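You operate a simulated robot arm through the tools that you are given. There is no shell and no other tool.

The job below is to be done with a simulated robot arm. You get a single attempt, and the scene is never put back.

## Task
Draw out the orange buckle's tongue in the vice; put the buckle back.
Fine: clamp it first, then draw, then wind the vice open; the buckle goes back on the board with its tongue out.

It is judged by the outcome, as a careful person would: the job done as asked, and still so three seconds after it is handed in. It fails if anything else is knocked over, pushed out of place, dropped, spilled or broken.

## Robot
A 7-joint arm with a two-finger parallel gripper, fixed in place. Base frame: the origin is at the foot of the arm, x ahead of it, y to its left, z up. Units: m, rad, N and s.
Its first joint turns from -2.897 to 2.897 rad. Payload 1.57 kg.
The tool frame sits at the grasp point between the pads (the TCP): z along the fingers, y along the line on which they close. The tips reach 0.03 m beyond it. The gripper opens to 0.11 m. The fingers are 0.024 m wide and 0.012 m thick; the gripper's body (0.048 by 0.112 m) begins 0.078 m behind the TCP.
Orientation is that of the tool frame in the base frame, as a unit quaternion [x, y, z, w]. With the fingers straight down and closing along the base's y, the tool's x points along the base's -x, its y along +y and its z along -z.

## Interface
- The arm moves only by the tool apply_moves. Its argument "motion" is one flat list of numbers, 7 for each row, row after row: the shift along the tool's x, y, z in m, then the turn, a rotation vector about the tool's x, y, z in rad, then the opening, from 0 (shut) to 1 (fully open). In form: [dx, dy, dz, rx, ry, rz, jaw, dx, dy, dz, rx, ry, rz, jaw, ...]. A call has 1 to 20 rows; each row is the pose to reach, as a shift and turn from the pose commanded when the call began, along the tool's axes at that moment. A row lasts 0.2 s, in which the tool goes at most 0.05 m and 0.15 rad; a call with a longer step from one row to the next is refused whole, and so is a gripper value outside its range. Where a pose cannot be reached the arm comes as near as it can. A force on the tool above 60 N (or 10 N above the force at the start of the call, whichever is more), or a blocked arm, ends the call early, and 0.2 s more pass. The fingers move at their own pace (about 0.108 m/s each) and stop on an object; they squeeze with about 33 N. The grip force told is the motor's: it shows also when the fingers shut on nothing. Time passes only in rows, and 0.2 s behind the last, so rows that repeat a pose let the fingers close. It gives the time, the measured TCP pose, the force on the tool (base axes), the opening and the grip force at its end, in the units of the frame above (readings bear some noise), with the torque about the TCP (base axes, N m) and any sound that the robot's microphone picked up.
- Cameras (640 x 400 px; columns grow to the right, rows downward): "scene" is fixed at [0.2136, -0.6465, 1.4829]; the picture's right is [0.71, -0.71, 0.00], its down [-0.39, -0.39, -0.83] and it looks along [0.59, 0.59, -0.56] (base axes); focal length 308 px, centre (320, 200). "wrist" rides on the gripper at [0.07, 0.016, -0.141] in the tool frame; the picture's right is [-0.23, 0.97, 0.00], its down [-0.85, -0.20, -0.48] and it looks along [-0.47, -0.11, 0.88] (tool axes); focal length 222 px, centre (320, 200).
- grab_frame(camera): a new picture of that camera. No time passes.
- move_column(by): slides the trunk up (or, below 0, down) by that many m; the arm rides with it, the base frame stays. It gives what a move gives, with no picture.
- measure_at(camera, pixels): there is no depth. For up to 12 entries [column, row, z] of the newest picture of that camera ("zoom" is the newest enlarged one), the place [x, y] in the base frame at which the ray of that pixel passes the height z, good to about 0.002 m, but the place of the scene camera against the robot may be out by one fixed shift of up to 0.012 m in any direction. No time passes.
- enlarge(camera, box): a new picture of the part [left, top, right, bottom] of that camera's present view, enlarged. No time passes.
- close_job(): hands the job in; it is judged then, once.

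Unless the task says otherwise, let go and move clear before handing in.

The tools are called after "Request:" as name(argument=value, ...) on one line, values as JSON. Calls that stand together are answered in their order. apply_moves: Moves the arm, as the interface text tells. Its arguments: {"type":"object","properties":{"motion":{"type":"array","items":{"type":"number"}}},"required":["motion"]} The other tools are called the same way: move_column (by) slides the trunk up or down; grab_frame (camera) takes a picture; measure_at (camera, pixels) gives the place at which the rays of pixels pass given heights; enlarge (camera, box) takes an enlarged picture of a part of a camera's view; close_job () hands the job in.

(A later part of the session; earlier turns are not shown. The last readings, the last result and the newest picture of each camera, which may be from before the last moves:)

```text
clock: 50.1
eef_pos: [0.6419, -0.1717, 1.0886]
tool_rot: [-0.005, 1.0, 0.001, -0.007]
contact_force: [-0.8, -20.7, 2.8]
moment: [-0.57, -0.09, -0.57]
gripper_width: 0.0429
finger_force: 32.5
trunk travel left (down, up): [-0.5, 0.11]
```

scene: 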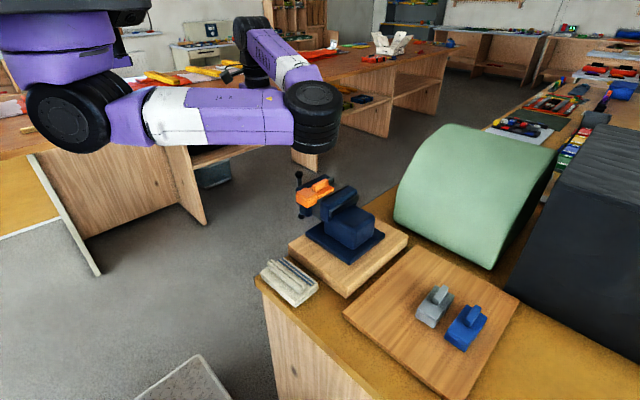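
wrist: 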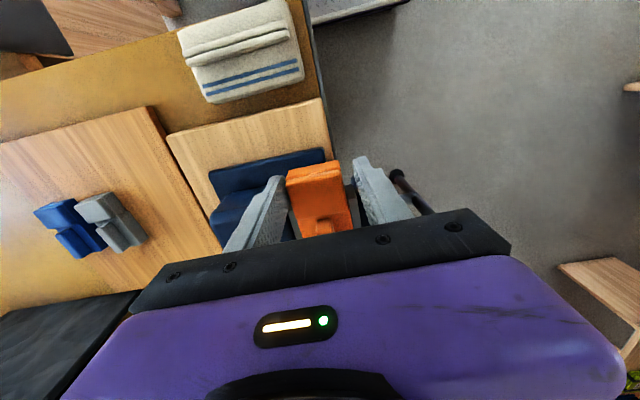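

Request:
apply_moves(motion=[0, -0.002, 0, 0, 0, 0, 0, 0, -0.003, 0, 0, 0, 0, 0, 0, -0.003, 0, 0, 0, 0, 0])

Request:
enlarge(camera="wrist", box=[220, 130, 420, 255])

```text
clock: 50.9
eef_pos: [0.6417, -0.1712, 1.0892]
tool_rot: [-0.008, 1.0, 0.003, -0.007]
contact_force: [-0.7, 4.7, -0.1]
moment: [0.12, -0.04, -0.25]
gripper_width: 0.043
finger_force: 33.4
trunk travel left (down, up): [-0.5, 0.11]
```

```text
3.20 times, centred on (320, 192) of wrist
```

zoom: 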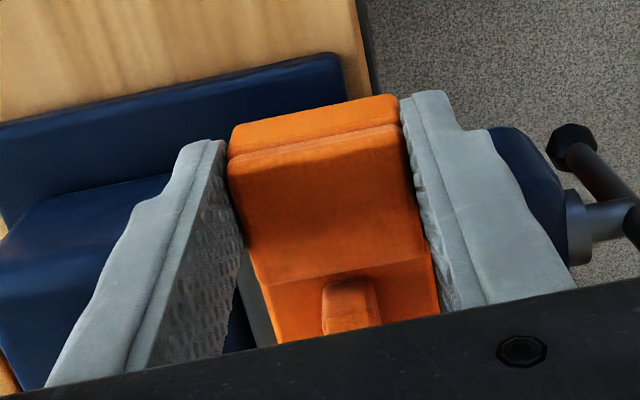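

Side load is now near zero. Gentle pull test: 3 mm toward -x.

Request:
apply_moves(motion=[0.001, 0, 0, 0, 0, 0, 0, 0.002, 0, 0, 0, 0, 0, 0, 0.003, 0, 0, 0, 0, 0, 0, 0.003, 0, 0, 0, 0, 0, 0])

Request:
enlarge(camera="wrist", box=[220, 130, 420, 255])

```text
clock: 51.9
eef_pos: [0.638, -0.173, 1.0897]
tool_rot: [-0.008, 1.0, 0.001, -0.007]
contact_force: [0.6, 26.8, -1.3]
moment: [0.76, 0.09, 0.0]
gripper_width: 0.0429
finger_force: 33.2
trunk travel left (down, up): [-0.5, 0.11]
```

```text
3.20 times, centred on (320, 192) of wrist
```

zoom: 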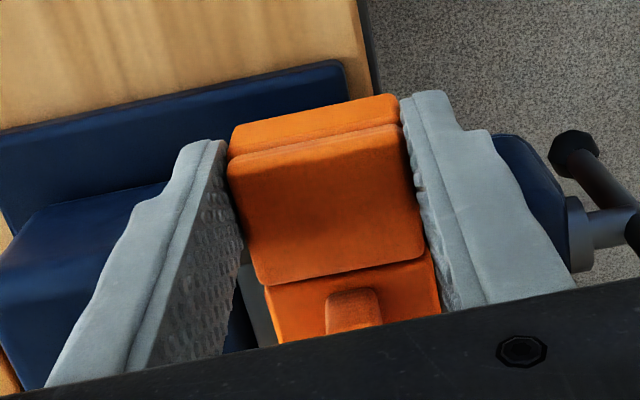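

The seam opened by about 3 mm with almost no pulling force: the front block is the sliding tongue and the rear stays clamped. I'll correct the 27 N side load by +1.5 mm in y and continue drawing.

Request:
apply_moves(motion=[0.0, 0.0012, 0, 0, 0, 0, 0, 0.002, 0.0014, 0, 0, 0, 0, 0, 0.004, 0.0014, 0, 0, 0, 0, 0, 0.006, 0.0014, 0, 0, 0, 0, 0, 0.008, 0.0014, 0, 0, 0, 0, 0, 0.008, 0.0014, 0, 0, 0, 0, 0])

Request:
enlarge(camera="wrist", box=[220, 130, 420, 255])

Request:
enlarge(camera="scene", box=[286, 155, 382, 215])

```text
clock: 53.3
eef_pos: [0.6305, -0.1717, 1.0891]
tool_rot: [-0.005, 1.0, -0.001, -0.005]
contact_force: [0.2, 20.8, 5.7]
moment: [0.63, -0.33, -0.37]
gripper_width: 0.0427
finger_force: 33.0
trunk travel left (down, up): [-0.5, 0.11]
```

```text
3.20 times, centred on (320, 192) of wrist
```

zoom: 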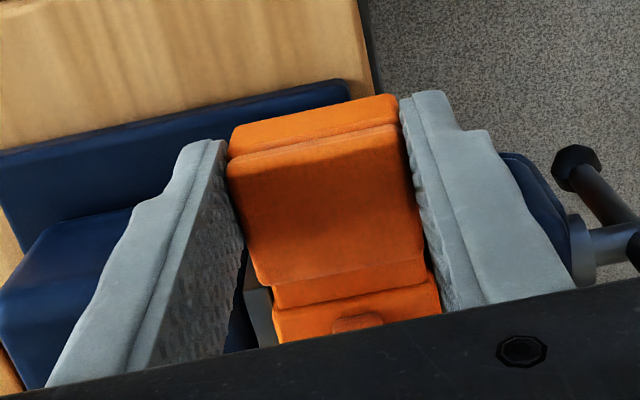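

```text
6.67 times, centred on (334, 185) of scene
```

zoom: 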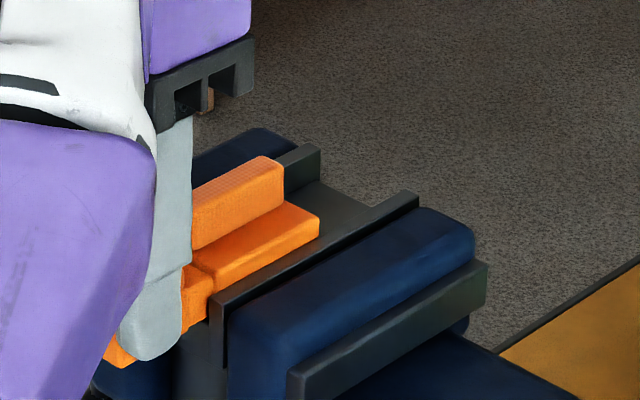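

The tongue is out by ~11 mm while the rear block's corner stays at the same scene pixel (334,188), so the clamp holds. I'll continue drawing in small steps, correcting y by +1 mm.

Request:
apply_moves(motion=[0.0, 0.0008, 0, 0, 0, 0, 0, 0.002, 0.001, 0, 0, 0, 0, 0, 0.004, 0.001, 0, 0, 0, 0, 0, 0.006, 0.001, 0, 0, 0, 0, 0, 0.008, 0.001, 0, 0, 0, 0, 0, 0.008, 0.001, 0, 0, 0, 0, 0])

Request:
enlarge(camera="wrist", box=[220, 130, 420, 255])

Request:
enlarge(camera="scene", box=[286, 155, 382, 215])

```text
clock: 54.7
eef_pos: [0.6218, -0.1711, 1.0899]
tool_rot: [-0.006, 1.0, 0.0, -0.008]
contact_force: [-0.7, 6.4, -1.7]
moment: [0.15, 0.26, -0.48]
gripper_width: 0.0427
finger_force: 33.3
trunk travel left (down, up): [-0.5, 0.11]
```

```text
3.20 times, centred on (320, 192) of wrist
```

zoom: 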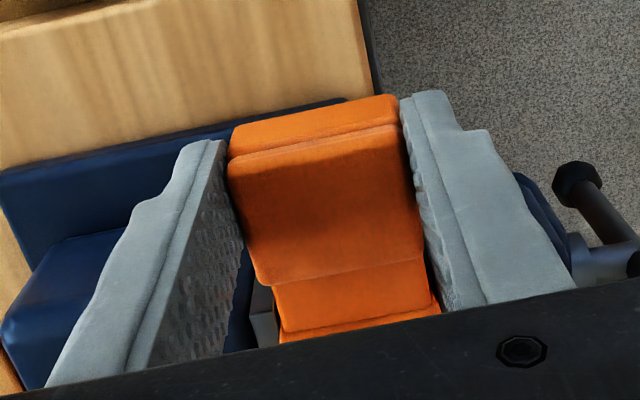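

```text
6.67 times, centred on (334, 185) of scene
```

zoom: 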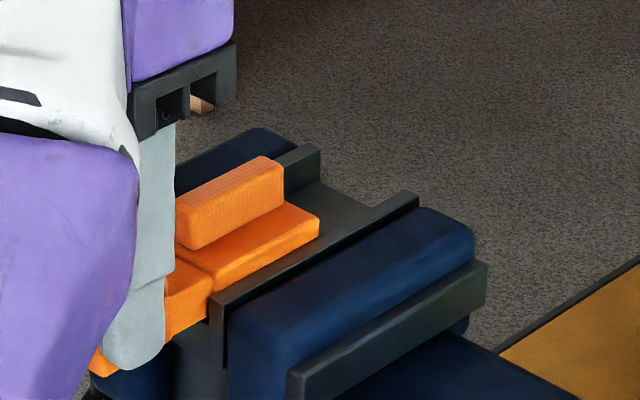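

Drawn about 20 mm so far, with x-force still near zero and the rear block unmoved. I'll continue to find the stop.

Request:
apply_moves(motion=[0.002, 0.0, 0, 0, 0, 0, 0, 0.004, 0.0, 0, 0, 0, 0, 0, 0.006, 0.0, 0, 0, 0, 0, 0, 0.008, 0.0, 0, 0, 0, 0, 0, 0.008, 0.0, 0, 0, 0, 0, 0])

Request:
grab_frame(camera="wrist")

Request:
enlarge(camera="scene", box=[286, 155, 382, 215])

```text
clock: 55.9
eef_pos: [0.6134, -0.1724, 1.0908]
tool_rot: [-0.005, 1.0, 0.0, -0.007]
contact_force: [-0.6, -1.1, -2.5]
moment: [-0.1, 0.24, -0.55]
gripper_width: 0.0429
finger_force: 32.8
trunk travel left (down, up): [-0.5, 0.11]
```

```text
taken
```

wrist: 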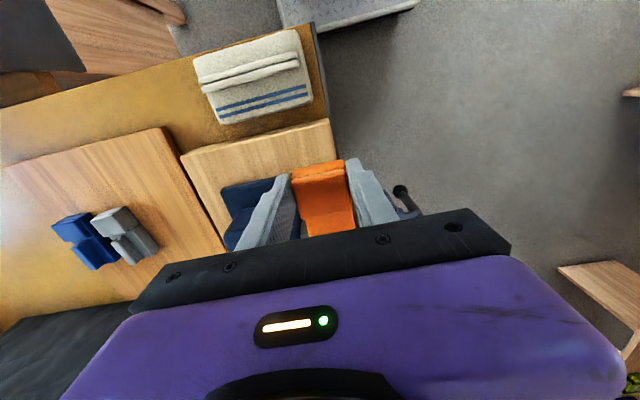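

```text
6.67 times, centred on (334, 185) of scene
```

zoom: 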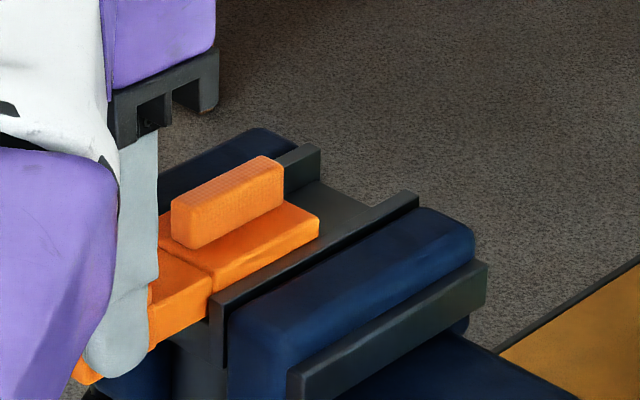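

About 28 mm drawn; an orange blade (zoom 150–210, 250–345) is emerging from the rear block. Still no resistance, so I'll continue.

Request:
apply_moves(motion=[0.002, 0.0, 0, 0, 0, 0, 0, 0.004, 0.0, 0, 0, 0, 0, 0, 0.006, 0.0, 0, 0, 0, 0, 0, 0.008, 0.0, 0, 0, 0, 0, 0, 0.008, 0.0, 0, 0, 0, 0, 0])

Request:
enlarge(camera="scene", box=[286, 155, 382, 215])

```text
clock: 57.1
eef_pos: [0.6065, -0.1717, 1.0886]
tool_rot: [-0.007, 1.0, 0.001, -0.007]
contact_force: [6.4, 1.0, 0.5]
moment: [-0.01, -0.34, -0.34]
gripper_width: 0.0425
finger_force: 32.7
trunk travel left (down, up): [-0.5, 0.11]
```

```text
6.67 times, centred on (334, 185) of scene
```

zoom: 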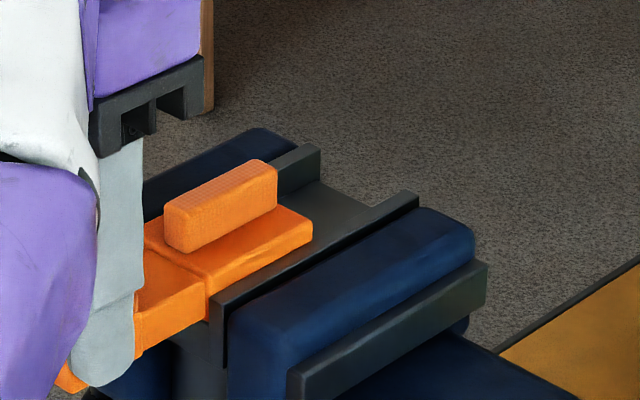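

At ~31 mm the x-force rose to 6 N and the rear block's corner shifted ~3 mm (zoom (320,220)→(312,222)): the tongue has reached its stop, so I stop pulling. I'll release the tongue and rise to inspect.

Request:
apply_moves(motion=[0, 0, 0, 0, 0, 0, 0.5, 0, 0, 0, 0, 0, 0, 0.5, 0, 0, -0.02, 0, 0, 0, 0.5, 0, 0, -0.06, 0, 0, 0, 0.5, -0.03, 0, -0.1, 0, 0, 0, 0.5, -0.07, 0, -0.115, 0, 0, 0, 0.5, -0.09, 0, -0.115, 0, 0, 0, 0.8, -0.09, 0, -0.115, 0, 0, 0, 0.8])

Request:
grab_frame(camera="wrist")

Request:
enlarge(camera="wrist", box=[240, 80, 400, 180])

Request:
enlarge(camera="scene", box=[270, 155, 382, 225])

```text
clock: 58.9
eef_pos: [0.6979, -0.1707, 1.2053]
tool_rot: [-0.006, 1.0, 0.0, -0.007]
contact_force: [-0.3, 1.1, 1.1]
moment: [-0.01, -0.01, -0.02]
gripper_width: 0.0883
finger_force: 0.0
trunk travel left (down, up): [-0.5, 0.11]
```

```text
taken
```

wrist: 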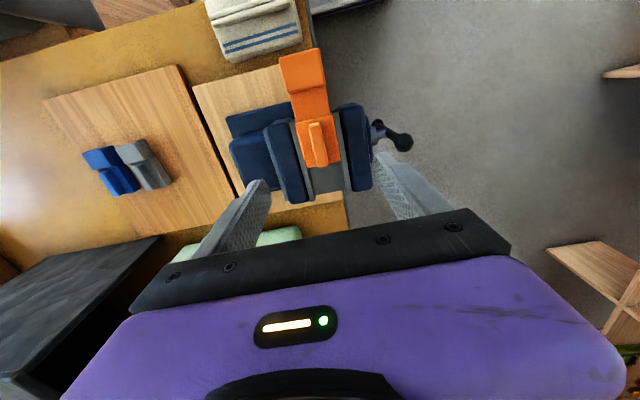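

```text
4.00 times, centred on (320, 130) of wrist
```

zoom: 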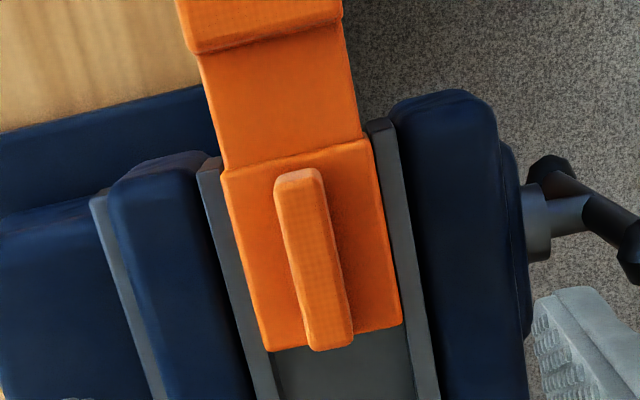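

```text
5.71 times, centred on (326, 190) of scene
```

zoom: 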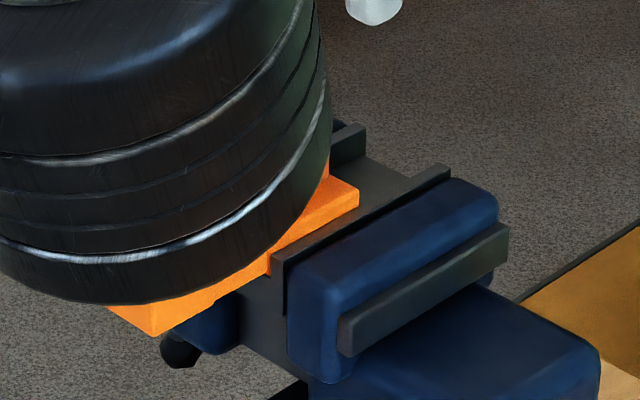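

The tongue is clearly out, with the blade visible between head (top) and body. I'll measure the body's position to see how close the balance point is to the bed's -x edge.

Request:
enlarge(camera="wrist", box=[240, 40, 400, 140])

Request:
measure_at(camera="wrist", pixels=[[296, 122, 1.0735], [332, 115, 1.0735], [307, 167, 1.0735], [340, 161, 1.0735], [314, 121, 1.0885], [322, 166, 1.0885], [279, 56, 1.0885], [319, 48, 1.0885], [287, 92, 1.0885], [324, 86, 1.0885]])

```text
4.00 times, centred on (320, 90) of wrist
```

zoom: 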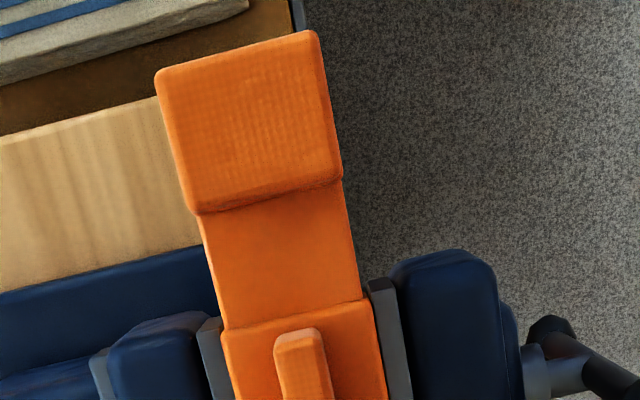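

```text
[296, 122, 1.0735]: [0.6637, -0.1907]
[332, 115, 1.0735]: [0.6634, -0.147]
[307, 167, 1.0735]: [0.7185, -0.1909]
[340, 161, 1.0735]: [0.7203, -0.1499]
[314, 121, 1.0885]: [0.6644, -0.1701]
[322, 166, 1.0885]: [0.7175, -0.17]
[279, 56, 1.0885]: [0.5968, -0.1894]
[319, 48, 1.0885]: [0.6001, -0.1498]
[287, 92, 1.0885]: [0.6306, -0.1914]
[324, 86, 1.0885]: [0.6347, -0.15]
```

Body spans x 0.6635–0.7195 and the head 0.5985–0.6325, while the bed starts at x≈0.667 — the balance point could be off the bed, so it might tip once unclamped. I'll grip the fin and slide the buckle ~28 mm toward +x along the jaws first. Descending onto the fin now.

Request:
apply_moves(motion=[0.005, 0.0, 0.02, 0, 0, 0, 0.35, 0.005, 0.0005, 0.05, 0, 0, 0, 0.35, 0.005, 0.0005, 0.08, 0, 0, 0, 0.35, 0.005, 0.0005, 0.092, 0, 0, 0, 0.35, 0.005, 0.0005, 0.092, 0, 0, 0, 0.35])

Request:
enlarge(camera="wrist", box=[220, 110, 420, 235])

```text
clock: 60.1
eef_pos: [0.6895, -0.1723, 1.112]
tool_rot: [-0.006, 1.0, 0.0, -0.007]
contact_force: [0.3, 0.5, 0.4]
moment: [-0.02, -0.03, 0.03]
gripper_width: 0.0386
finger_force: 0.0
trunk travel left (down, up): [-0.5, 0.11]
```

```text
3.20 times, centred on (320, 172) of wrist
```

zoom: 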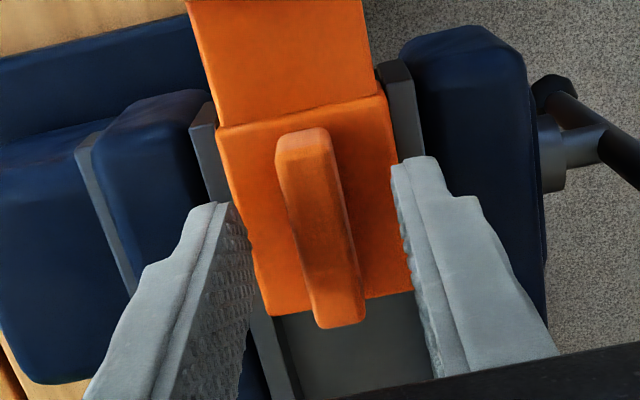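

Request:
apply_moves(motion=[0, 0.001, 0.004, 0, 0, 0, 0.35, 0, 0.001, 0.007, 0, 0, 0, 0.35, 0, 0.001, 0.0085, 0, 0, 0, 0.35, 0, 0.001, 0.0085, 0, 0, 0, 0.35])

```text
clock: 61.1
eef_pos: [0.6912, -0.1696, 1.1038]
tool_rot: [-0.006, 1.0, 0.001, -0.007]
contact_force: [0.6, 0.5, 1.6]
moment: [0.0, -0.04, 0.02]
gripper_width: 0.0385
finger_force: 0.0
trunk travel left (down, up): [-0.5, 0.11]
```

Tips are right at the body's top (z=1.1038). Closing on the fin.

Request:
apply_moves(motion=[0, 0, 0, 0, 0, 0, 0.15, 0, 0, 0, 0, 0, 0, 0, 0, 0, 0, 0, 0, 0, 0, 0, 0, 0, 0, 0, 0, 0])

Request:
enlarge(camera="wrist", box=[220, 110, 420, 235])

```text
clock: 62.1
eef_pos: [0.6913, -0.1716, 1.1028]
tool_rot: [-0.004, 1.0, 0.0, -0.008]
contact_force: [0.1, -13.7, 0.6]
moment: [-0.52, -0.09, -0.31]
gripper_width: 0.0132
finger_force: 29.8
trunk travel left (down, up): [-0.5, 0.11]
```

```text
3.20 times, centred on (320, 172) of wrist
```

zoom: 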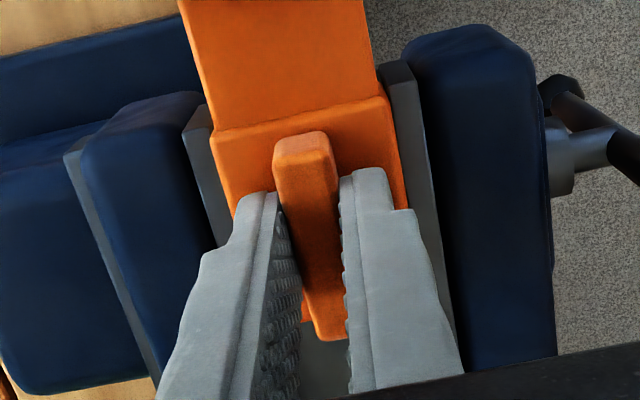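

Holding the fin at 13.2 mm. I'll relieve the -14 N side load and slide the buckle toward +x gently, 8 mm first.

Request:
apply_moves(motion=[0, -0.001, 0, 0, 0, 0, 0, -0.002, -0.001, 0, 0, 0, 0, 0, -0.004, -0.001, 0, 0, 0, 0, 0, -0.006, -0.001, 0, 0, 0, 0, 0, -0.008, -0.001, 0, 0, 0, 0, 0, -0.008, -0.001, 0, 0, 0, 0, 0])

Request:
enlarge(camera="wrist", box=[220, 50, 420, 175])

```text
clock: 63.5
eef_pos: [0.6994, -0.1714, 1.103]
tool_rot: [-0.006, 1.0, 0.0, -0.007]
contact_force: [-10.9, -10.7, 7.4]
moment: [-0.33, 0.21, -0.29]
gripper_width: 0.0133
finger_force: 29.7
trunk travel left (down, up): [-0.5, 0.11]
```

```text
3.20 times, centred on (320, 112) of wrist
```

zoom: 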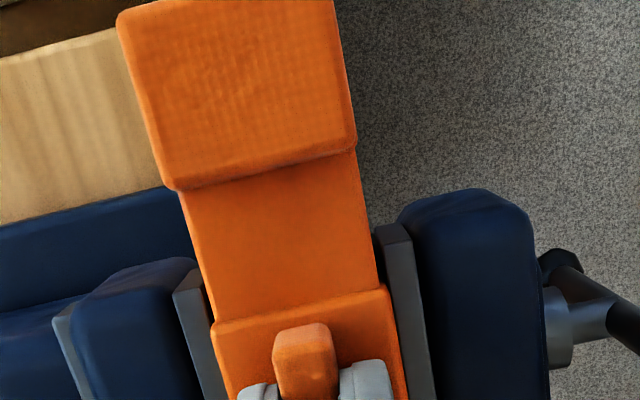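

The buckle slid 8 mm with the gripper (fin and fingers keep the same relative position, -11 N). I'll continue 18 mm more.

Request:
apply_moves(motion=[-0.002, -0.0008, 0, 0, 0, 0, 0, -0.004, -0.0008, 0, 0, 0, 0, 0, -0.006, -0.0008, 0, 0, 0, 0, 0, -0.008, -0.0008, 0, 0, 0, 0, 0, -0.01, -0.0008, 0, 0, 0, 0, 0, -0.012, -0.0008, 0, 0, 0, 0, 0, -0.014, -0.0008, 0, 0, 0, 0, 0, -0.016, -0.0008, 0, 0, 0, 0, 0, -0.018, -0.0008, 0, 0, 0, 0, 0, -0.018, -0.0008, 0, 0, 0, 0, 0])

Request:
grab_frame(camera="wrist")

Request:
enlarge(camera="wrist", box=[220, 50, 420, 175])

```text
clock: 65.7
eef_pos: [0.7179, -0.171, 1.103]
tool_rot: [-0.004, 1.0, 0.001, -0.006]
contact_force: [-8.2, -9.2, 4.1]
moment: [-0.26, 0.17, -0.35]
gripper_width: 0.0133
finger_force: 29.9
trunk travel left (down, up): [-0.5, 0.11]
```

```text
taken
```

wrist: 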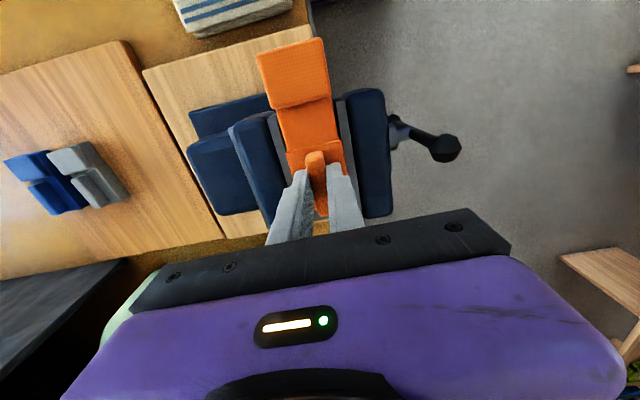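

```text
3.20 times, centred on (320, 112) of wrist
```

zoom: 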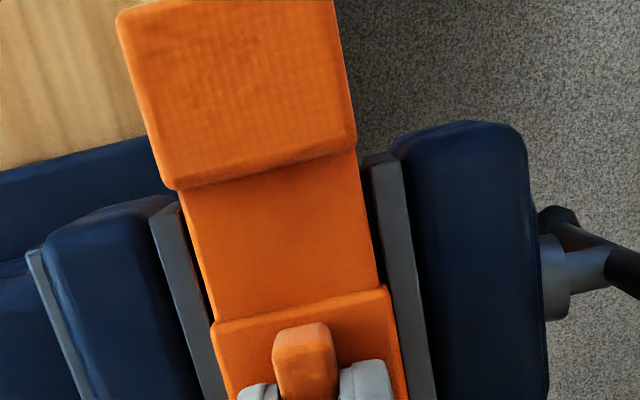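

The buckle now sits with its body from x≈0.690, safely over the bed, with the tongue still fully out. I'll release the fin and rise.

Request:
apply_moves(motion=[0, 0, 0, 0, 0, 0, 0.3, 0, 0, 0, 0, 0, 0, 0.3, 0, 0, -0.015, 0, 0, 0, 0.3, 0, 0, -0.05, 0, 0, 0, 0.3, 0, 0, -0.09, 0, 0, 0, 0.3, 0, 0, -0.09, 0, 0, 0, 0.3])

Request:
enlarge(camera="wrist", box=[220, 60, 444, 200])

```text
clock: 67.1
eef_pos: [0.7198, -0.1712, 1.1947]
tool_rot: [-0.006, 1.0, 0.002, -0.006]
contact_force: [0.1, 0.0, -0.7]
moment: [-0.02, 0.0, 0.03]
gripper_width: 0.0328
finger_force: 0.0
trunk travel left (down, up): [-0.5, 0.11]
```

```text
2.86 times, centred on (332, 130) of wrist
```

zoom: 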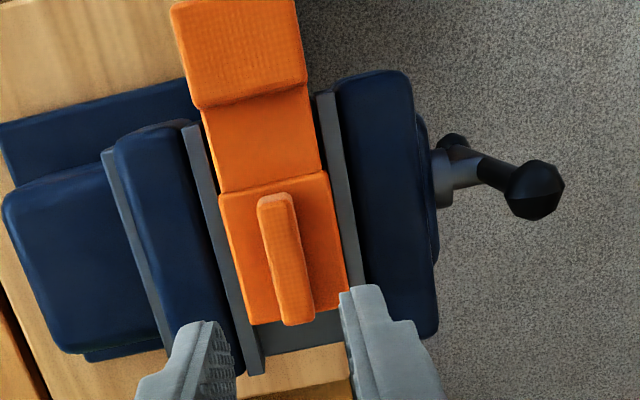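

Buckle is stable, tongue out. I'll measure the handle's current position before unwinding.

Request:
measure_at(camera="zoom", pixels=[[534, 190, 1.066], [453, 142, 0.915], [488, 168, 0.989], [440, 180, 0.989]])

Request:
apply_moves(motion=[0.004, 0.045, -0.005, 0, 0, 0, 0, 0.008, 0.09, -0.005, 0, 0, 0, 0, 0.012, 0.135, -0.005, 0, 0, 0, 0, 0.016, 0.18, -0.005, 0, 0, 0, 0, 0.02, 0.225, 0.005, 0, 0, 0, 0, 0.03, 0.235, 0.02, 0.12, 0, 0, 0, 0.035, 0.235, 0.03, 0.24, 0, 0, 0, 0.04, 0.235, 0.04, 0.36, 0, 0, 0, 0.04, 0.235, 0.045, 0.5, 0, 0, 0, 0.04, 0.235, 0.045, 0.64, 0, 0, 0, 0.04, 0.235, 0.045, 0.78, 0, 0, 0, 0.04, 0.235, 0.045, 0.92, 0, 0, 0, 0.04, 0.235, 0.045, 1.06, 0, 0, 0, 0.04, 0.235, 0.045, 1.2, 0, 0, 0, 0.04, 0.235, 0.045, 1.3, 0, 0, 0, 0.04, 0.235, 0.045, 1.3, 0, 0, 0])

Request:
grab_frame(camera="wrist")

Request:
enlarge(camera="scene", box=[250, 140, 410, 240])

```text
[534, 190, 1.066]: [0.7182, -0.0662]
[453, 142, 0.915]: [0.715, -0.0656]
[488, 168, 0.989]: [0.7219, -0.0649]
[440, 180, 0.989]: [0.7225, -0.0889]
```

```text
clock: 70.5
eef_pos: [0.6749, 0.0637, 1.149]
tool_rot: [-0.009, 0.796, -0.605, -0.001]
contact_force: [0.3, 0.1, 0.3]
moment: [-0.01, 0.01, -0.02]
gripper_width: 0.0
finger_force: 21.4
trunk travel left (down, up): [-0.5, 0.11]
```

```text
taken
```

wrist: 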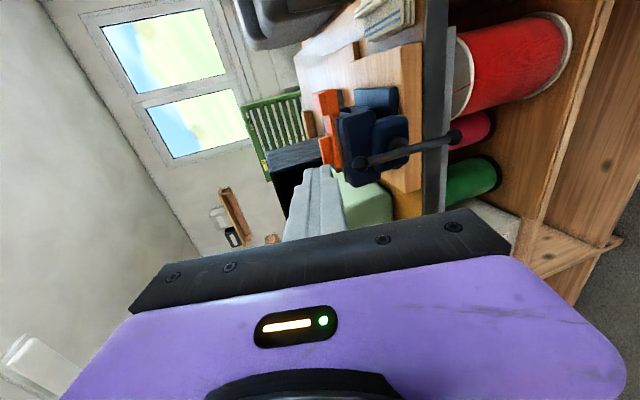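

```text
4.00 times, centred on (330, 190) of scene
```

zoom: 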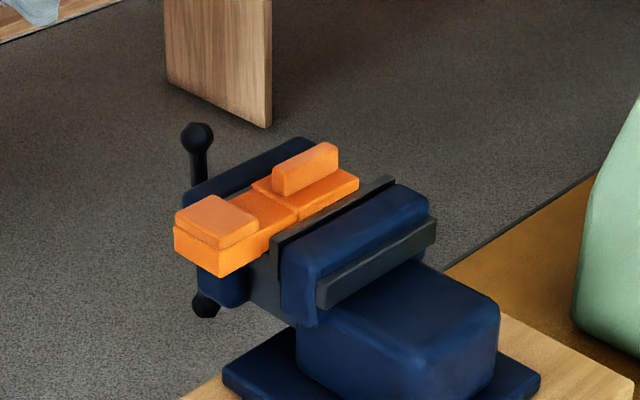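

The scene view confirms the buckle in the vice with tongue out, and the bar vertical at x≈0.718, y≈-0.0655. I'll engage the peg on the bar's -x side and push the top toward +x (opening), first ~100°.

Request:
apply_moves(motion=[-0.0006, 0.0302, 0.0304, 0, 0, 0, 0, -0.0011, 0.0604, 0.0609, 0, 0, 0, 0, -0.0017, 0.0906, 0.0913, 0, 0, 0, 0, -0.0011, 0.078, 0.1365, 0, 0, 0, 0, -0.0251, 0.0776, 0.1367, 0, 0, 0, 0, -0.0416, 0.0742, 0.135, 0, 0, 0, 0, -0.0583, 0.0763, 0.1348, 0, 0, 0, 0, -0.0734, 0.0839, 0.1361, 0, 0, 0, 0, -0.0849, 0.0961, 0.1386, 0, 0, 0, 0, -0.0915, 0.1113, 0.1418, 0, 0, 0, 0, -0.0915, 0.1113, 0.1418, 0, 0, 0, 0])

Request:
grab_frame(camera="wrist")

Request:
enlarge(camera="scene", box=[250, 140, 410, 240])

```text
clock: 72.9
eef_pos: [0.7657, -0.0425, 1.0015]
tool_rot: [-0.009, 0.796, -0.605, -0.002]
contact_force: [-0.4, 0.7, 0.1]
moment: [-0.01, 0.02, 0.02]
gripper_width: 0.0001
finger_force: 21.5
trunk travel left (down, up): [-0.5, 0.11]
```

```text
taken
```

wrist: 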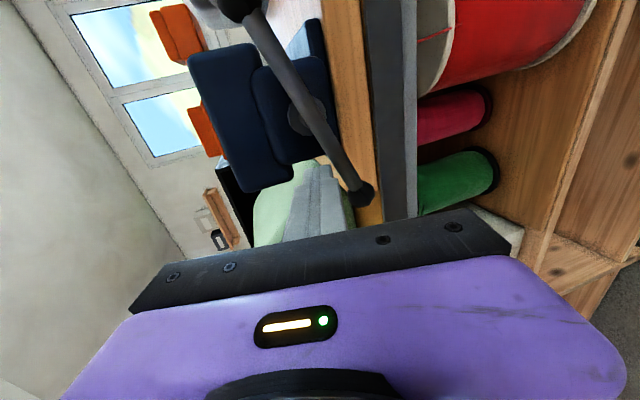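

```text
4.00 times, centred on (330, 190) of scene
```

zoom: 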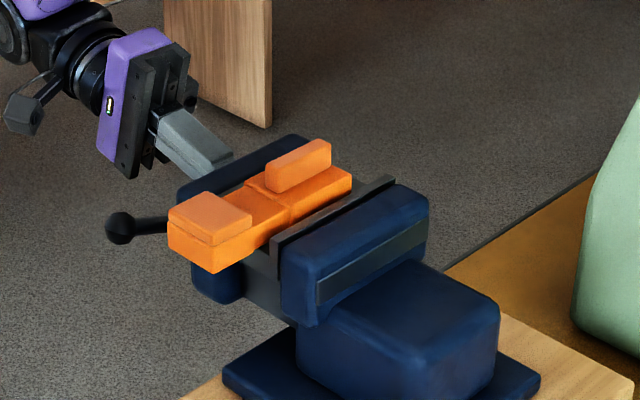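

Opening works with little force, and the buckle rides along on the bed. I'll continue to about 200° so the gap is at least its original width.

Request:
apply_moves(motion=[-0.001, 0.0165, 0.0036, 0, 0, 0, 0, 0.0039, 0.0324, 0.007, 0, 0, 0, 0, 0.014, 0.0457, 0.0094, 0, 0, 0, 0, 0.0282, 0.0547, 0.0108, 0, 0, 0, 0, 0.0446, 0.0588, 0.0106, 0, 0, 0, 0, 0.0446, 0.0588, 0.0106, 0, 0, 0, 0])

Request:
grab_frame(camera="wrist")

Request:
enlarge(camera="scene", box=[250, 140, 410, 240])

```text
clock: 74.3
eef_pos: [0.7194, -0.0383, 0.944]
tool_rot: [-0.008, 0.797, -0.605, -0.002]
contact_force: [0.2, -0.8, -0.6]
moment: [-0.03, -0.02, -0.03]
gripper_width: 0.0001
finger_force: 21.6
trunk travel left (down, up): [-0.5, 0.11]
```

```text
taken
```

wrist: 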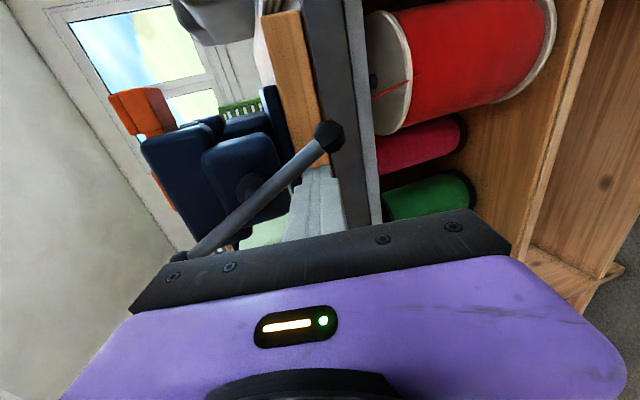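

```text
4.00 times, centred on (330, 190) of scene
```

zoom: 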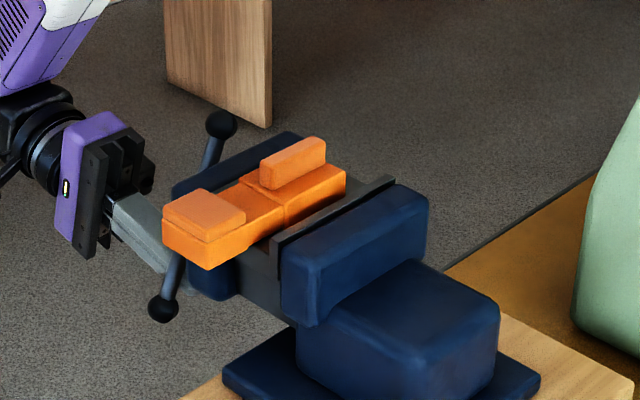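

The vice is open again (the sliding bed end no longer shows behind the fixed jaw) and the buckle rests on the bed. I'll withdraw the peg, rise, and return to vertical.

Request:
apply_moves(motion=[-0.015, -0.0002, 0.0001, 0, 0, 0, 0, -0.0156, 0.0118, -0.0432, 0, 0, 0, 0, -0.0162, 0.0238, -0.0866, 0, 0, 0, 0, -0.0007, -0.0166, -0.1084, -0.1, 0, 0, 0, 0.0098, -0.0598, -0.1205, -0.22, 0, 0, 0, 0.0204, -0.103, -0.1327, -0.34, 0, 0, 0, 0.031, -0.1461, -0.1448, -0.46, 0, 0, 0, 0.0315, -0.1847, -0.1556, -0.58, 0, 0, 0, 0.0315, -0.1847, -0.1556, -0.72, 0, 0, 0, 0.0315, -0.1847, -0.1556, -0.86, 0, 0, 0, 0.0315, -0.1847, -0.1556, -1.0, 0, 0, 0, 0.0315, -0.1847, -0.1556, -1.14, 0, 0, 0, 0.0315, -0.1847, -0.1556, -1.28, 0, 0, 0, 0.0315, -0.1847, -0.1556, -1.3, 0, 0, 0])

Request:
grab_frame(camera="wrist")

Request:
enlarge(camera="scene", box=[250, 140, 410, 240])

```text
clock: 77.3
eef_pos: [0.6907, 0.0637, 1.1632]
tool_rot: [-0.007, 1.0, 0.001, -0.006]
contact_force: [-0.1, 0.1, -0.5]
moment: [0.05, 0.01, -0.01]
gripper_width: 0.0001
finger_force: 21.5
trunk travel left (down, up): [-0.5, 0.11]
```

```text
taken
```

wrist: 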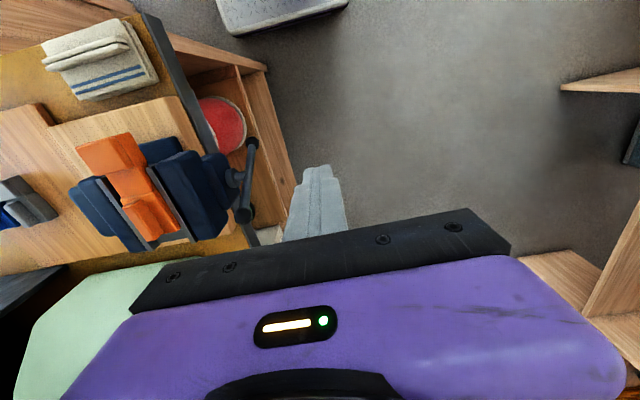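

```text
4.00 times, centred on (330, 190) of scene
```

zoom: 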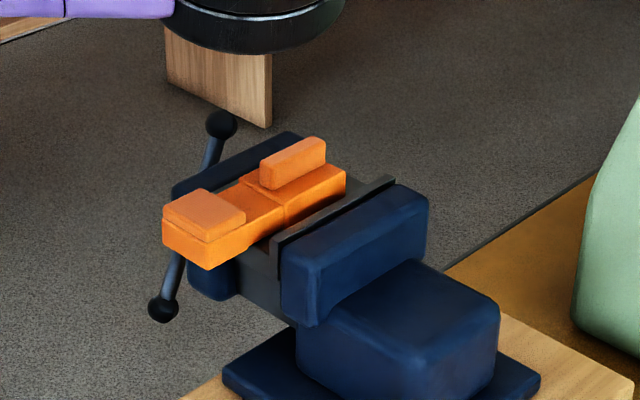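

The buckle rests steadily on the bed in the open vice. I'll move above it to measure the fin for pickup.

Request:
apply_moves(motion=[0, 0, -0.035, 0, 0, 0, 0, -0.005, -0.045, -0.035, 0, 0, 0, 0.35, -0.01, -0.09, -0.035, 0, 0, 0, 0.35, -0.015, -0.135, -0.035, 0, 0, 0, 0.35, -0.02, -0.18, -0.035, 0, 0, 0, 0.35, -0.03, -0.222, -0.035, 0, 0, 0, 0.35, -0.03, -0.222, -0.035, 0, 0, 0, 0.35])

Request:
grab_frame(camera="wrist")

Request:
enlarge(camera="wrist", box=[230, 60, 422, 180])

```text
clock: 78.9
eef_pos: [0.7227, -0.1584, 1.1995]
tool_rot: [-0.006, 1.0, -0.001, -0.007]
contact_force: [-0.4, 0.5, -0.2]
moment: [0.01, 0.05, 0.01]
gripper_width: 0.0385
finger_force: 0.1
trunk travel left (down, up): [-0.5, 0.11]
```

```text
taken
```

wrist: 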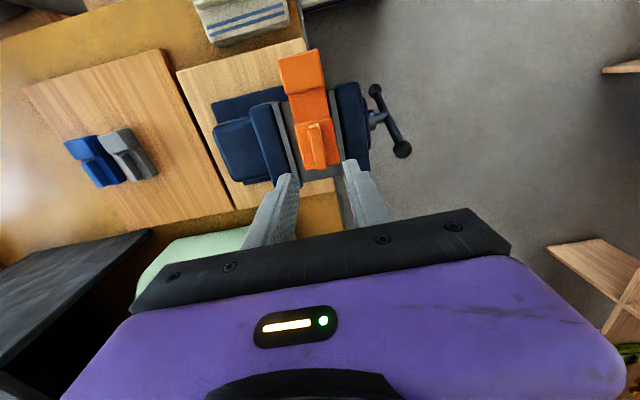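

```text
3.33 times, centred on (326, 120) of wrist
```

zoom: 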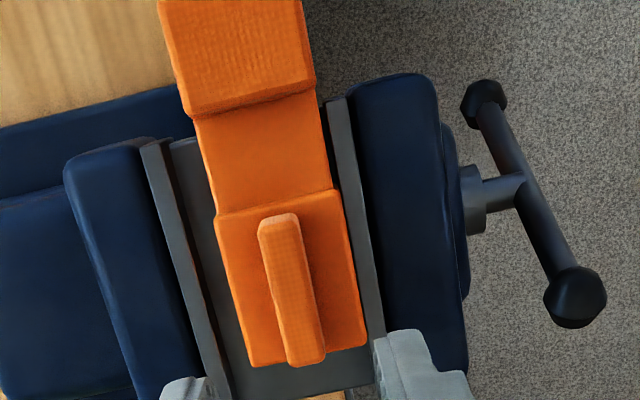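

Request:
measure_at(camera="zoom", pixels=[[278, 225, 1.0885], [308, 355, 1.0885], [258, 235, 1.0885], [298, 235, 1.0885], [284, 340, 1.0885], [325, 340, 1.0885], [218, 216, 1.0735], [337, 190, 1.0735], [250, 364, 1.0735], [365, 343, 1.0735], [165, 145, 1.063], [330, 103, 1.063]])

```text
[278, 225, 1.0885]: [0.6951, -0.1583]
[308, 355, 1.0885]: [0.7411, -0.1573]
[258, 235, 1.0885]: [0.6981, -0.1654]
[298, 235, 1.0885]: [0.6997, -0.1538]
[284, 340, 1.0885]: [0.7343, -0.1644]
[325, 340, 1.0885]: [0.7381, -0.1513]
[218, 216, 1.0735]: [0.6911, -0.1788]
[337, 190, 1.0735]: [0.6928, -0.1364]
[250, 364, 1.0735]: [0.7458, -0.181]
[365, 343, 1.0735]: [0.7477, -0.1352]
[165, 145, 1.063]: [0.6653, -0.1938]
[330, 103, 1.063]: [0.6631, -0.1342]
```

The jaw gap is now ≈0.0595 (wider than originally). The fin centre is y≈-0.158, yaw≈0. I'll descend to grip it near its -x end (closer to the shifted balance point).

Request:
apply_moves(motion=[0.009, 0, 0.03, 0, 0, 0, 0.35, 0.0182, 0, 0.06, 0, 0, 0, 0.35, 0.0182, 0, 0.085, 0, 0, 0, 0.35, 0.0182, 0, 0.092, 0, 0, 0, 0.35, 0.0182, 0, 0.0955, 0, 0, 0, 0.35, 0.0182, 0, 0.0955, 0, 0, 0, 0.35])

Request:
enlarge(camera="wrist", box=[220, 90, 420, 215])

```text
clock: 80.3
eef_pos: [0.7043, -0.1584, 1.1024]
tool_rot: [-0.006, 1.0, 0.0, -0.006]
contact_force: [-0.2, 1.6, 4.4]
moment: [0.0, -0.01, 0.04]
gripper_width: 0.0385
finger_force: 0.0
trunk travel left (down, up): [-0.5, 0.11]
```

```text
3.20 times, centred on (320, 152) of wrist
```

zoom: 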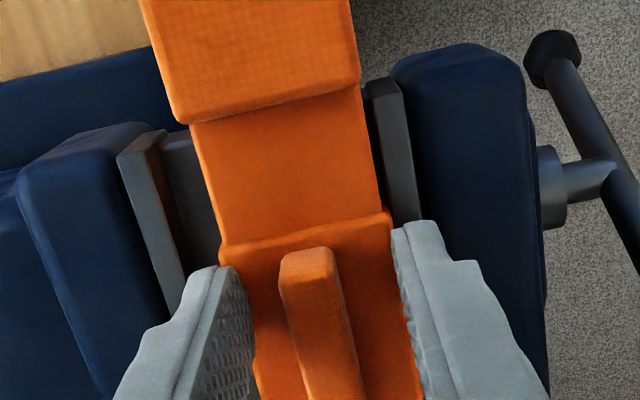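

Light contact (4 N) at z=1.1024: tips on the body's top beside the fin. Closing.

Request:
apply_moves(motion=[0, 0, 0, 0, 0, 0, 0.15, 0, 0, 0, 0, 0, 0, 0, 0, 0, 0, 0, 0, 0, 0, 0, 0, 0, 0, 0, 0, 0])

Request:
apply_moves(motion=[0, 0, -0.003, 0, 0, 0, 0, 0, 0, -0.006, 0, 0, 0, 0, 0, 0, -0.01, 0, 0, 0, 0, 0, 0, -0.01, 0, 0, 0, 0])

Request:
enlarge(camera="wrist", box=[220, 90, 420, 215])

Request:
enlarge(camera="scene", box=[250, 140, 410, 240])

```text
clock: 81.3
eef_pos: [0.7041, -0.1583, 1.1028]
tool_rot: [-0.004, 1.0, 0.0, -0.007]
contact_force: [0.4, -14.6, 5.5]
moment: [-0.42, -0.11, -0.29]
gripper_width: 0.0131
finger_force: 30.0
trunk travel left (down, up): [-0.5, 0.11]
```

```text
clock: 82.3
eef_pos: [0.7044, -0.1602, 1.113]
tool_rot: [-0.007, 1.0, 0.0, -0.007]
contact_force: [-1.5, -10.8, -5.2]
moment: [-0.61, 0.16, -0.34]
gripper_width: 0.0138
finger_force: 29.4
trunk travel left (down, up): [-0.5, 0.11]
```

```text
3.20 times, centred on (320, 152) of wrist
```

zoom: 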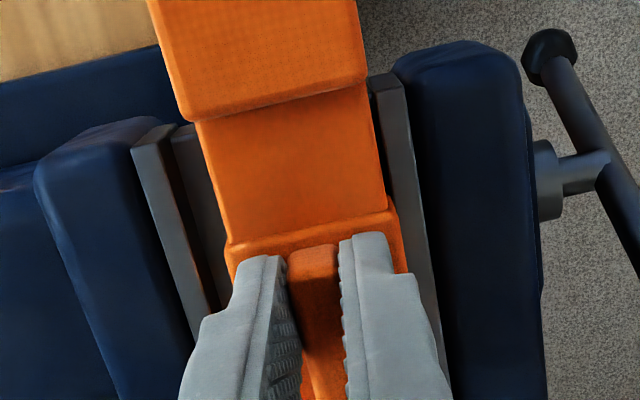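

```text
4.00 times, centred on (330, 190) of scene
```

zoom: 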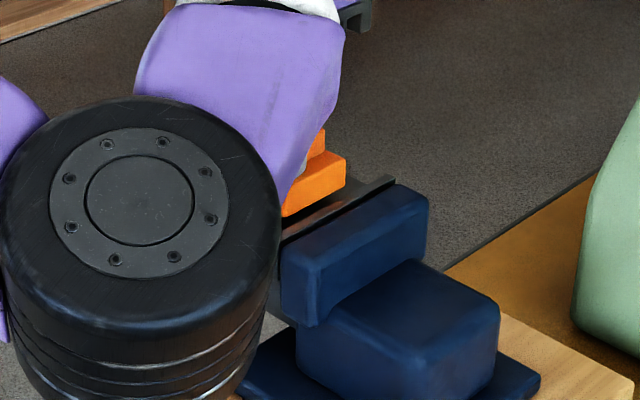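

A -11 N side force shows the buckle rubbing on the moving plate. I'll shift 4 mm toward the free side (-y) and see.

Request:
apply_moves(motion=[0, -0.002, 0, 0, 0, 0, 0, 0, -0.004, 0, 0, 0, 0, 0, 0, -0.005, 0, 0, 0, 0, 0, 0, -0.005, 0, 0, 0, 0, 0])

Request:
enlarge(camera="wrist", box=[220, 90, 420, 215])

```text
clock: 83.3
eef_pos: [0.7047, -0.1651, 1.113]
tool_rot: [-0.006, 1.0, 0.001, -0.007]
contact_force: [0.2, 0.8, -0.1]
moment: [0.0, -0.01, -0.06]
gripper_width: 0.0131
finger_force: 29.6
trunk travel left (down, up): [-0.5, 0.11]
```

```text
3.20 times, centred on (320, 152) of wrist
```

zoom: 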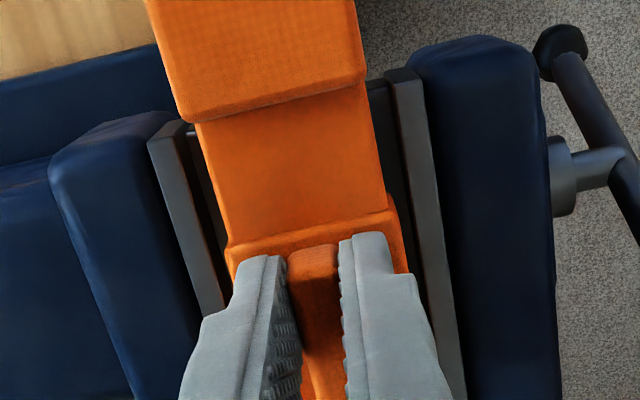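

The side load is gone and the buckle follows the gripper. I'll lift it clear of the vice slowly.

Request:
apply_moves(motion=[0, 0, -0.005, 0, 0, 0, 0, 0, 0, -0.012, 0, 0, 0, 0, 0, 0, -0.022, 0, 0, 0, 0, 0, 0, -0.033, 0, 0, 0, 0, 0, 0, -0.044, 0, 0, 0, 0, 0, 0, -0.052, 0, 0, 0, 0, 0, 0, -0.055, 0, 0, 0, 0, 0, 0, -0.055, 0, 0, 0, 0])

Request:
grab_frame(camera="wrist")

Request:
grab_frame(camera="scene")

```text
clock: 85.1
eef_pos: [0.7061, -0.1637, 1.1686]
tool_rot: [-0.007, 1.0, 0.0, -0.007]
contact_force: [-0.3, 0.0, -0.4]
moment: [-0.05, -0.04, 0.0]
gripper_width: 0.0129
finger_force: 29.9
trunk travel left (down, up): [-0.5, 0.11]
```

```text
taken
```

wrist: 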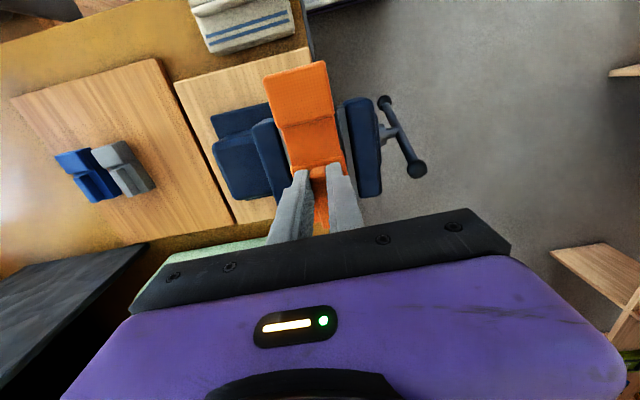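

```text
taken
```

scene: 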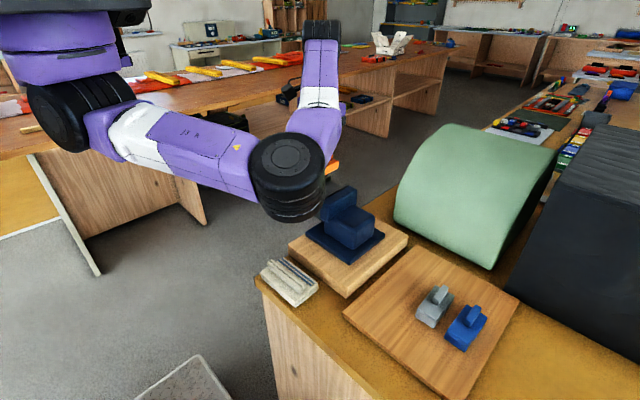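

The buckle hangs level, tongue out, bottom near z≈1.11, clear of the vice. I'll carry it slowly back toward the board (-y), restoring its original yaw.

Request:
apply_moves(motion=[0, -0.008, 0, 0, 0, 0, 0, 0, -0.02, 0, 0, 0, 0, 0, 0, -0.037, 0, 0, 0, 0, 0, 0, -0.055, 0, 0, 0, 0, 0, 0, -0.073, 0, 0, 0, 0, 0, 0.001, -0.091, 0, 0, 0, 0.01, 0, 0.001, -0.109, 0, 0, 0, 0.015, 0, 0.001, -0.127, 0, 0, 0, 0.02, 0, 0.002, -0.145, 0, 0, 0, 0.025, 0, 0.002, -0.163, 0, 0, 0, 0.03, 0, 0.002, -0.181, 0, 0, 0, 0.035, 0, 0.002, -0.199, 0, 0, 0, 0.04, 0, 0.002, -0.217, 0, 0, 0, 0.045, 0, 0.0028, -0.235, 0, 0, 0, 0.05, 0, 0.0028, -0.252, 0, 0, 0, 0.055, 0, 0.0028, -0.265, 0, 0, 0, 0.06, 0, 0.0028, -0.2725, 0, 0, 0, 0.06, 0, 0.0028, -0.2743, 0, 0, 0, 0.06, 0, 0.0028, -0.2743, 0, 0, 0, 0.06, 0])

Request:
grab_frame(camera="wrist")

Request:
grab_frame(camera="scene")

```text
clock: 89.1
eef_pos: [0.7053, -0.4377, 1.1671]
tool_rot: [0.025, 1.0, 0.0, -0.007]
contact_force: [-0.1, 1.2, -0.3]
moment: [-0.03, 0.01, -0.02]
gripper_width: 0.0131
finger_force: 29.7
trunk travel left (down, up): [-0.5, 0.11]
```

```text
taken
```

wrist: 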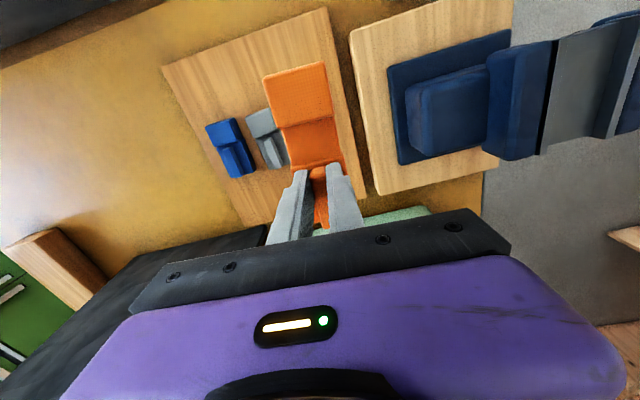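

```text
taken
```

scene: 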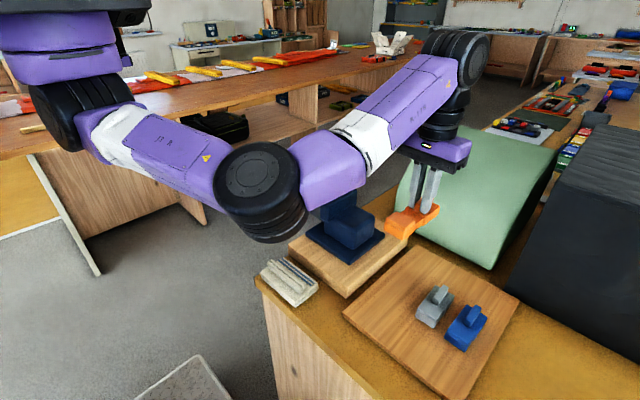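

The buckle hangs directly over its original place. I'll lower it to about 1 cm above the board.

Request:
apply_moves(motion=[0, 0, 0.006, 0, 0, 0, 0, -0.0005, 0, 0.018, 0, 0, 0, 0, -0.001, 0, 0.035, 0, 0, 0, 0, -0.0015, 0, 0.053, 0, 0, 0, 0, -0.002, 0, 0.071, 0, 0, 0, 0, -0.0025, 0, 0.089, 0, 0, 0, 0, -0.003, 0, 0.107, 0, 0, 0, 0, -0.0035, 0, 0.125, 0, 0, 0, 0, -0.004, 0, 0.143, 0, 0, 0, 0, -0.004, 0, 0.16, 0, 0, 0, 0, -0.004, 0, 0.175, 0, 0, 0, 0, -0.004, 0, 0.184, 0, 0, 0, 0, -0.004, 0, 0.188, 0, 0, 0, 0, -0.004, 0, 0.188, 0, 0, 0, 0])

Request:
grab_frame(camera="wrist")

Request:
enlarge(camera="scene", box=[340, 220, 500, 320])

```text
clock: 92.1
eef_pos: [0.7061, -0.438, 0.9792]
tool_rot: [0.025, 1.0, 0.0, -0.007]
contact_force: [-0.1, 0.4, -0.9]
moment: [-0.01, 0.01, -0.01]
gripper_width: 0.0132
finger_force: 29.7
trunk travel left (down, up): [-0.5, 0.11]
```

```text
taken
```

wrist: 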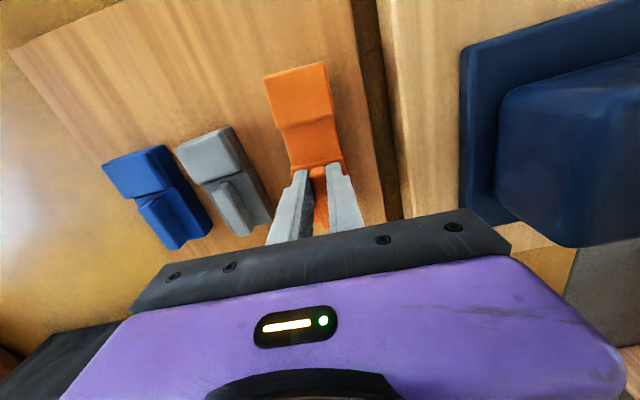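

```text
4.00 times, centred on (420, 270) of scene
```

zoom: 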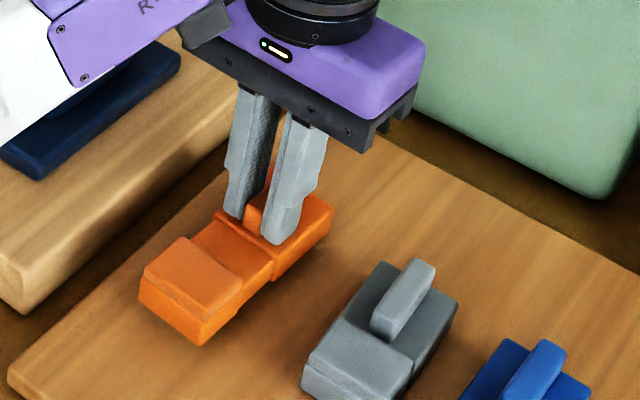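

The buckle hovers ~1 cm above the board, on clear wood, with the tongue extended. I'll lower the remainder in small steps and watch for contact.

Request:
apply_moves(motion=[0, 0, 0.003, 0, 0, 0, 0, 0, 0, 0.006, 0, 0, 0, 0, 0, 0, 0.008, 0, 0, 0, 0, 0, 0, 0.008, 0, 0, 0, 0])

Request:
apply_moves(motion=[0, 0, 0.001, 0, 0, 0, 0, 0, 0, 0.002, 0, 0, 0, 0, 0, 0, 0.002, 0, 0, 0, 0])

```text
clock: 93.1
eef_pos: [0.7071, -0.4391, 0.9703]
tool_rot: [0.025, 1.0, 0.0, -0.006]
contact_force: [-0.1, -0.5, -0.6]
moment: [0.04, 0.02, 0.0]
gripper_width: 0.0132
finger_force: 30.2
trunk travel left (down, up): [-0.5, 0.11]
```

```text
clock: 93.9
eef_pos: [0.707, -0.4385, 0.9681]
tool_rot: [0.025, 1.0, 0.001, -0.007]
contact_force: [0.0, 1.0, -1.2]
moment: [-0.03, -0.02, 0.02]
gripper_width: 0.013
finger_force: 29.6
trunk travel left (down, up): [-0.5, 0.11]
```

Request:
apply_moves(motion=[0, 0, 0.001, 0, 0, 0, 0, 0, 0, 0.002, 0, 0, 0, 0, 0, 0, 0.002, 0, 0, 0, 0])

```text
clock: 94.7
eef_pos: [0.7065, -0.4389, 0.9682]
tool_rot: [0.023, 1.0, 0.001, -0.006]
contact_force: [0.7, 1.7, 8.3]
moment: [0.05, -0.01, -0.01]
gripper_width: 0.0131
finger_force: 30.6
trunk travel left (down, up): [-0.5, 0.11]
```

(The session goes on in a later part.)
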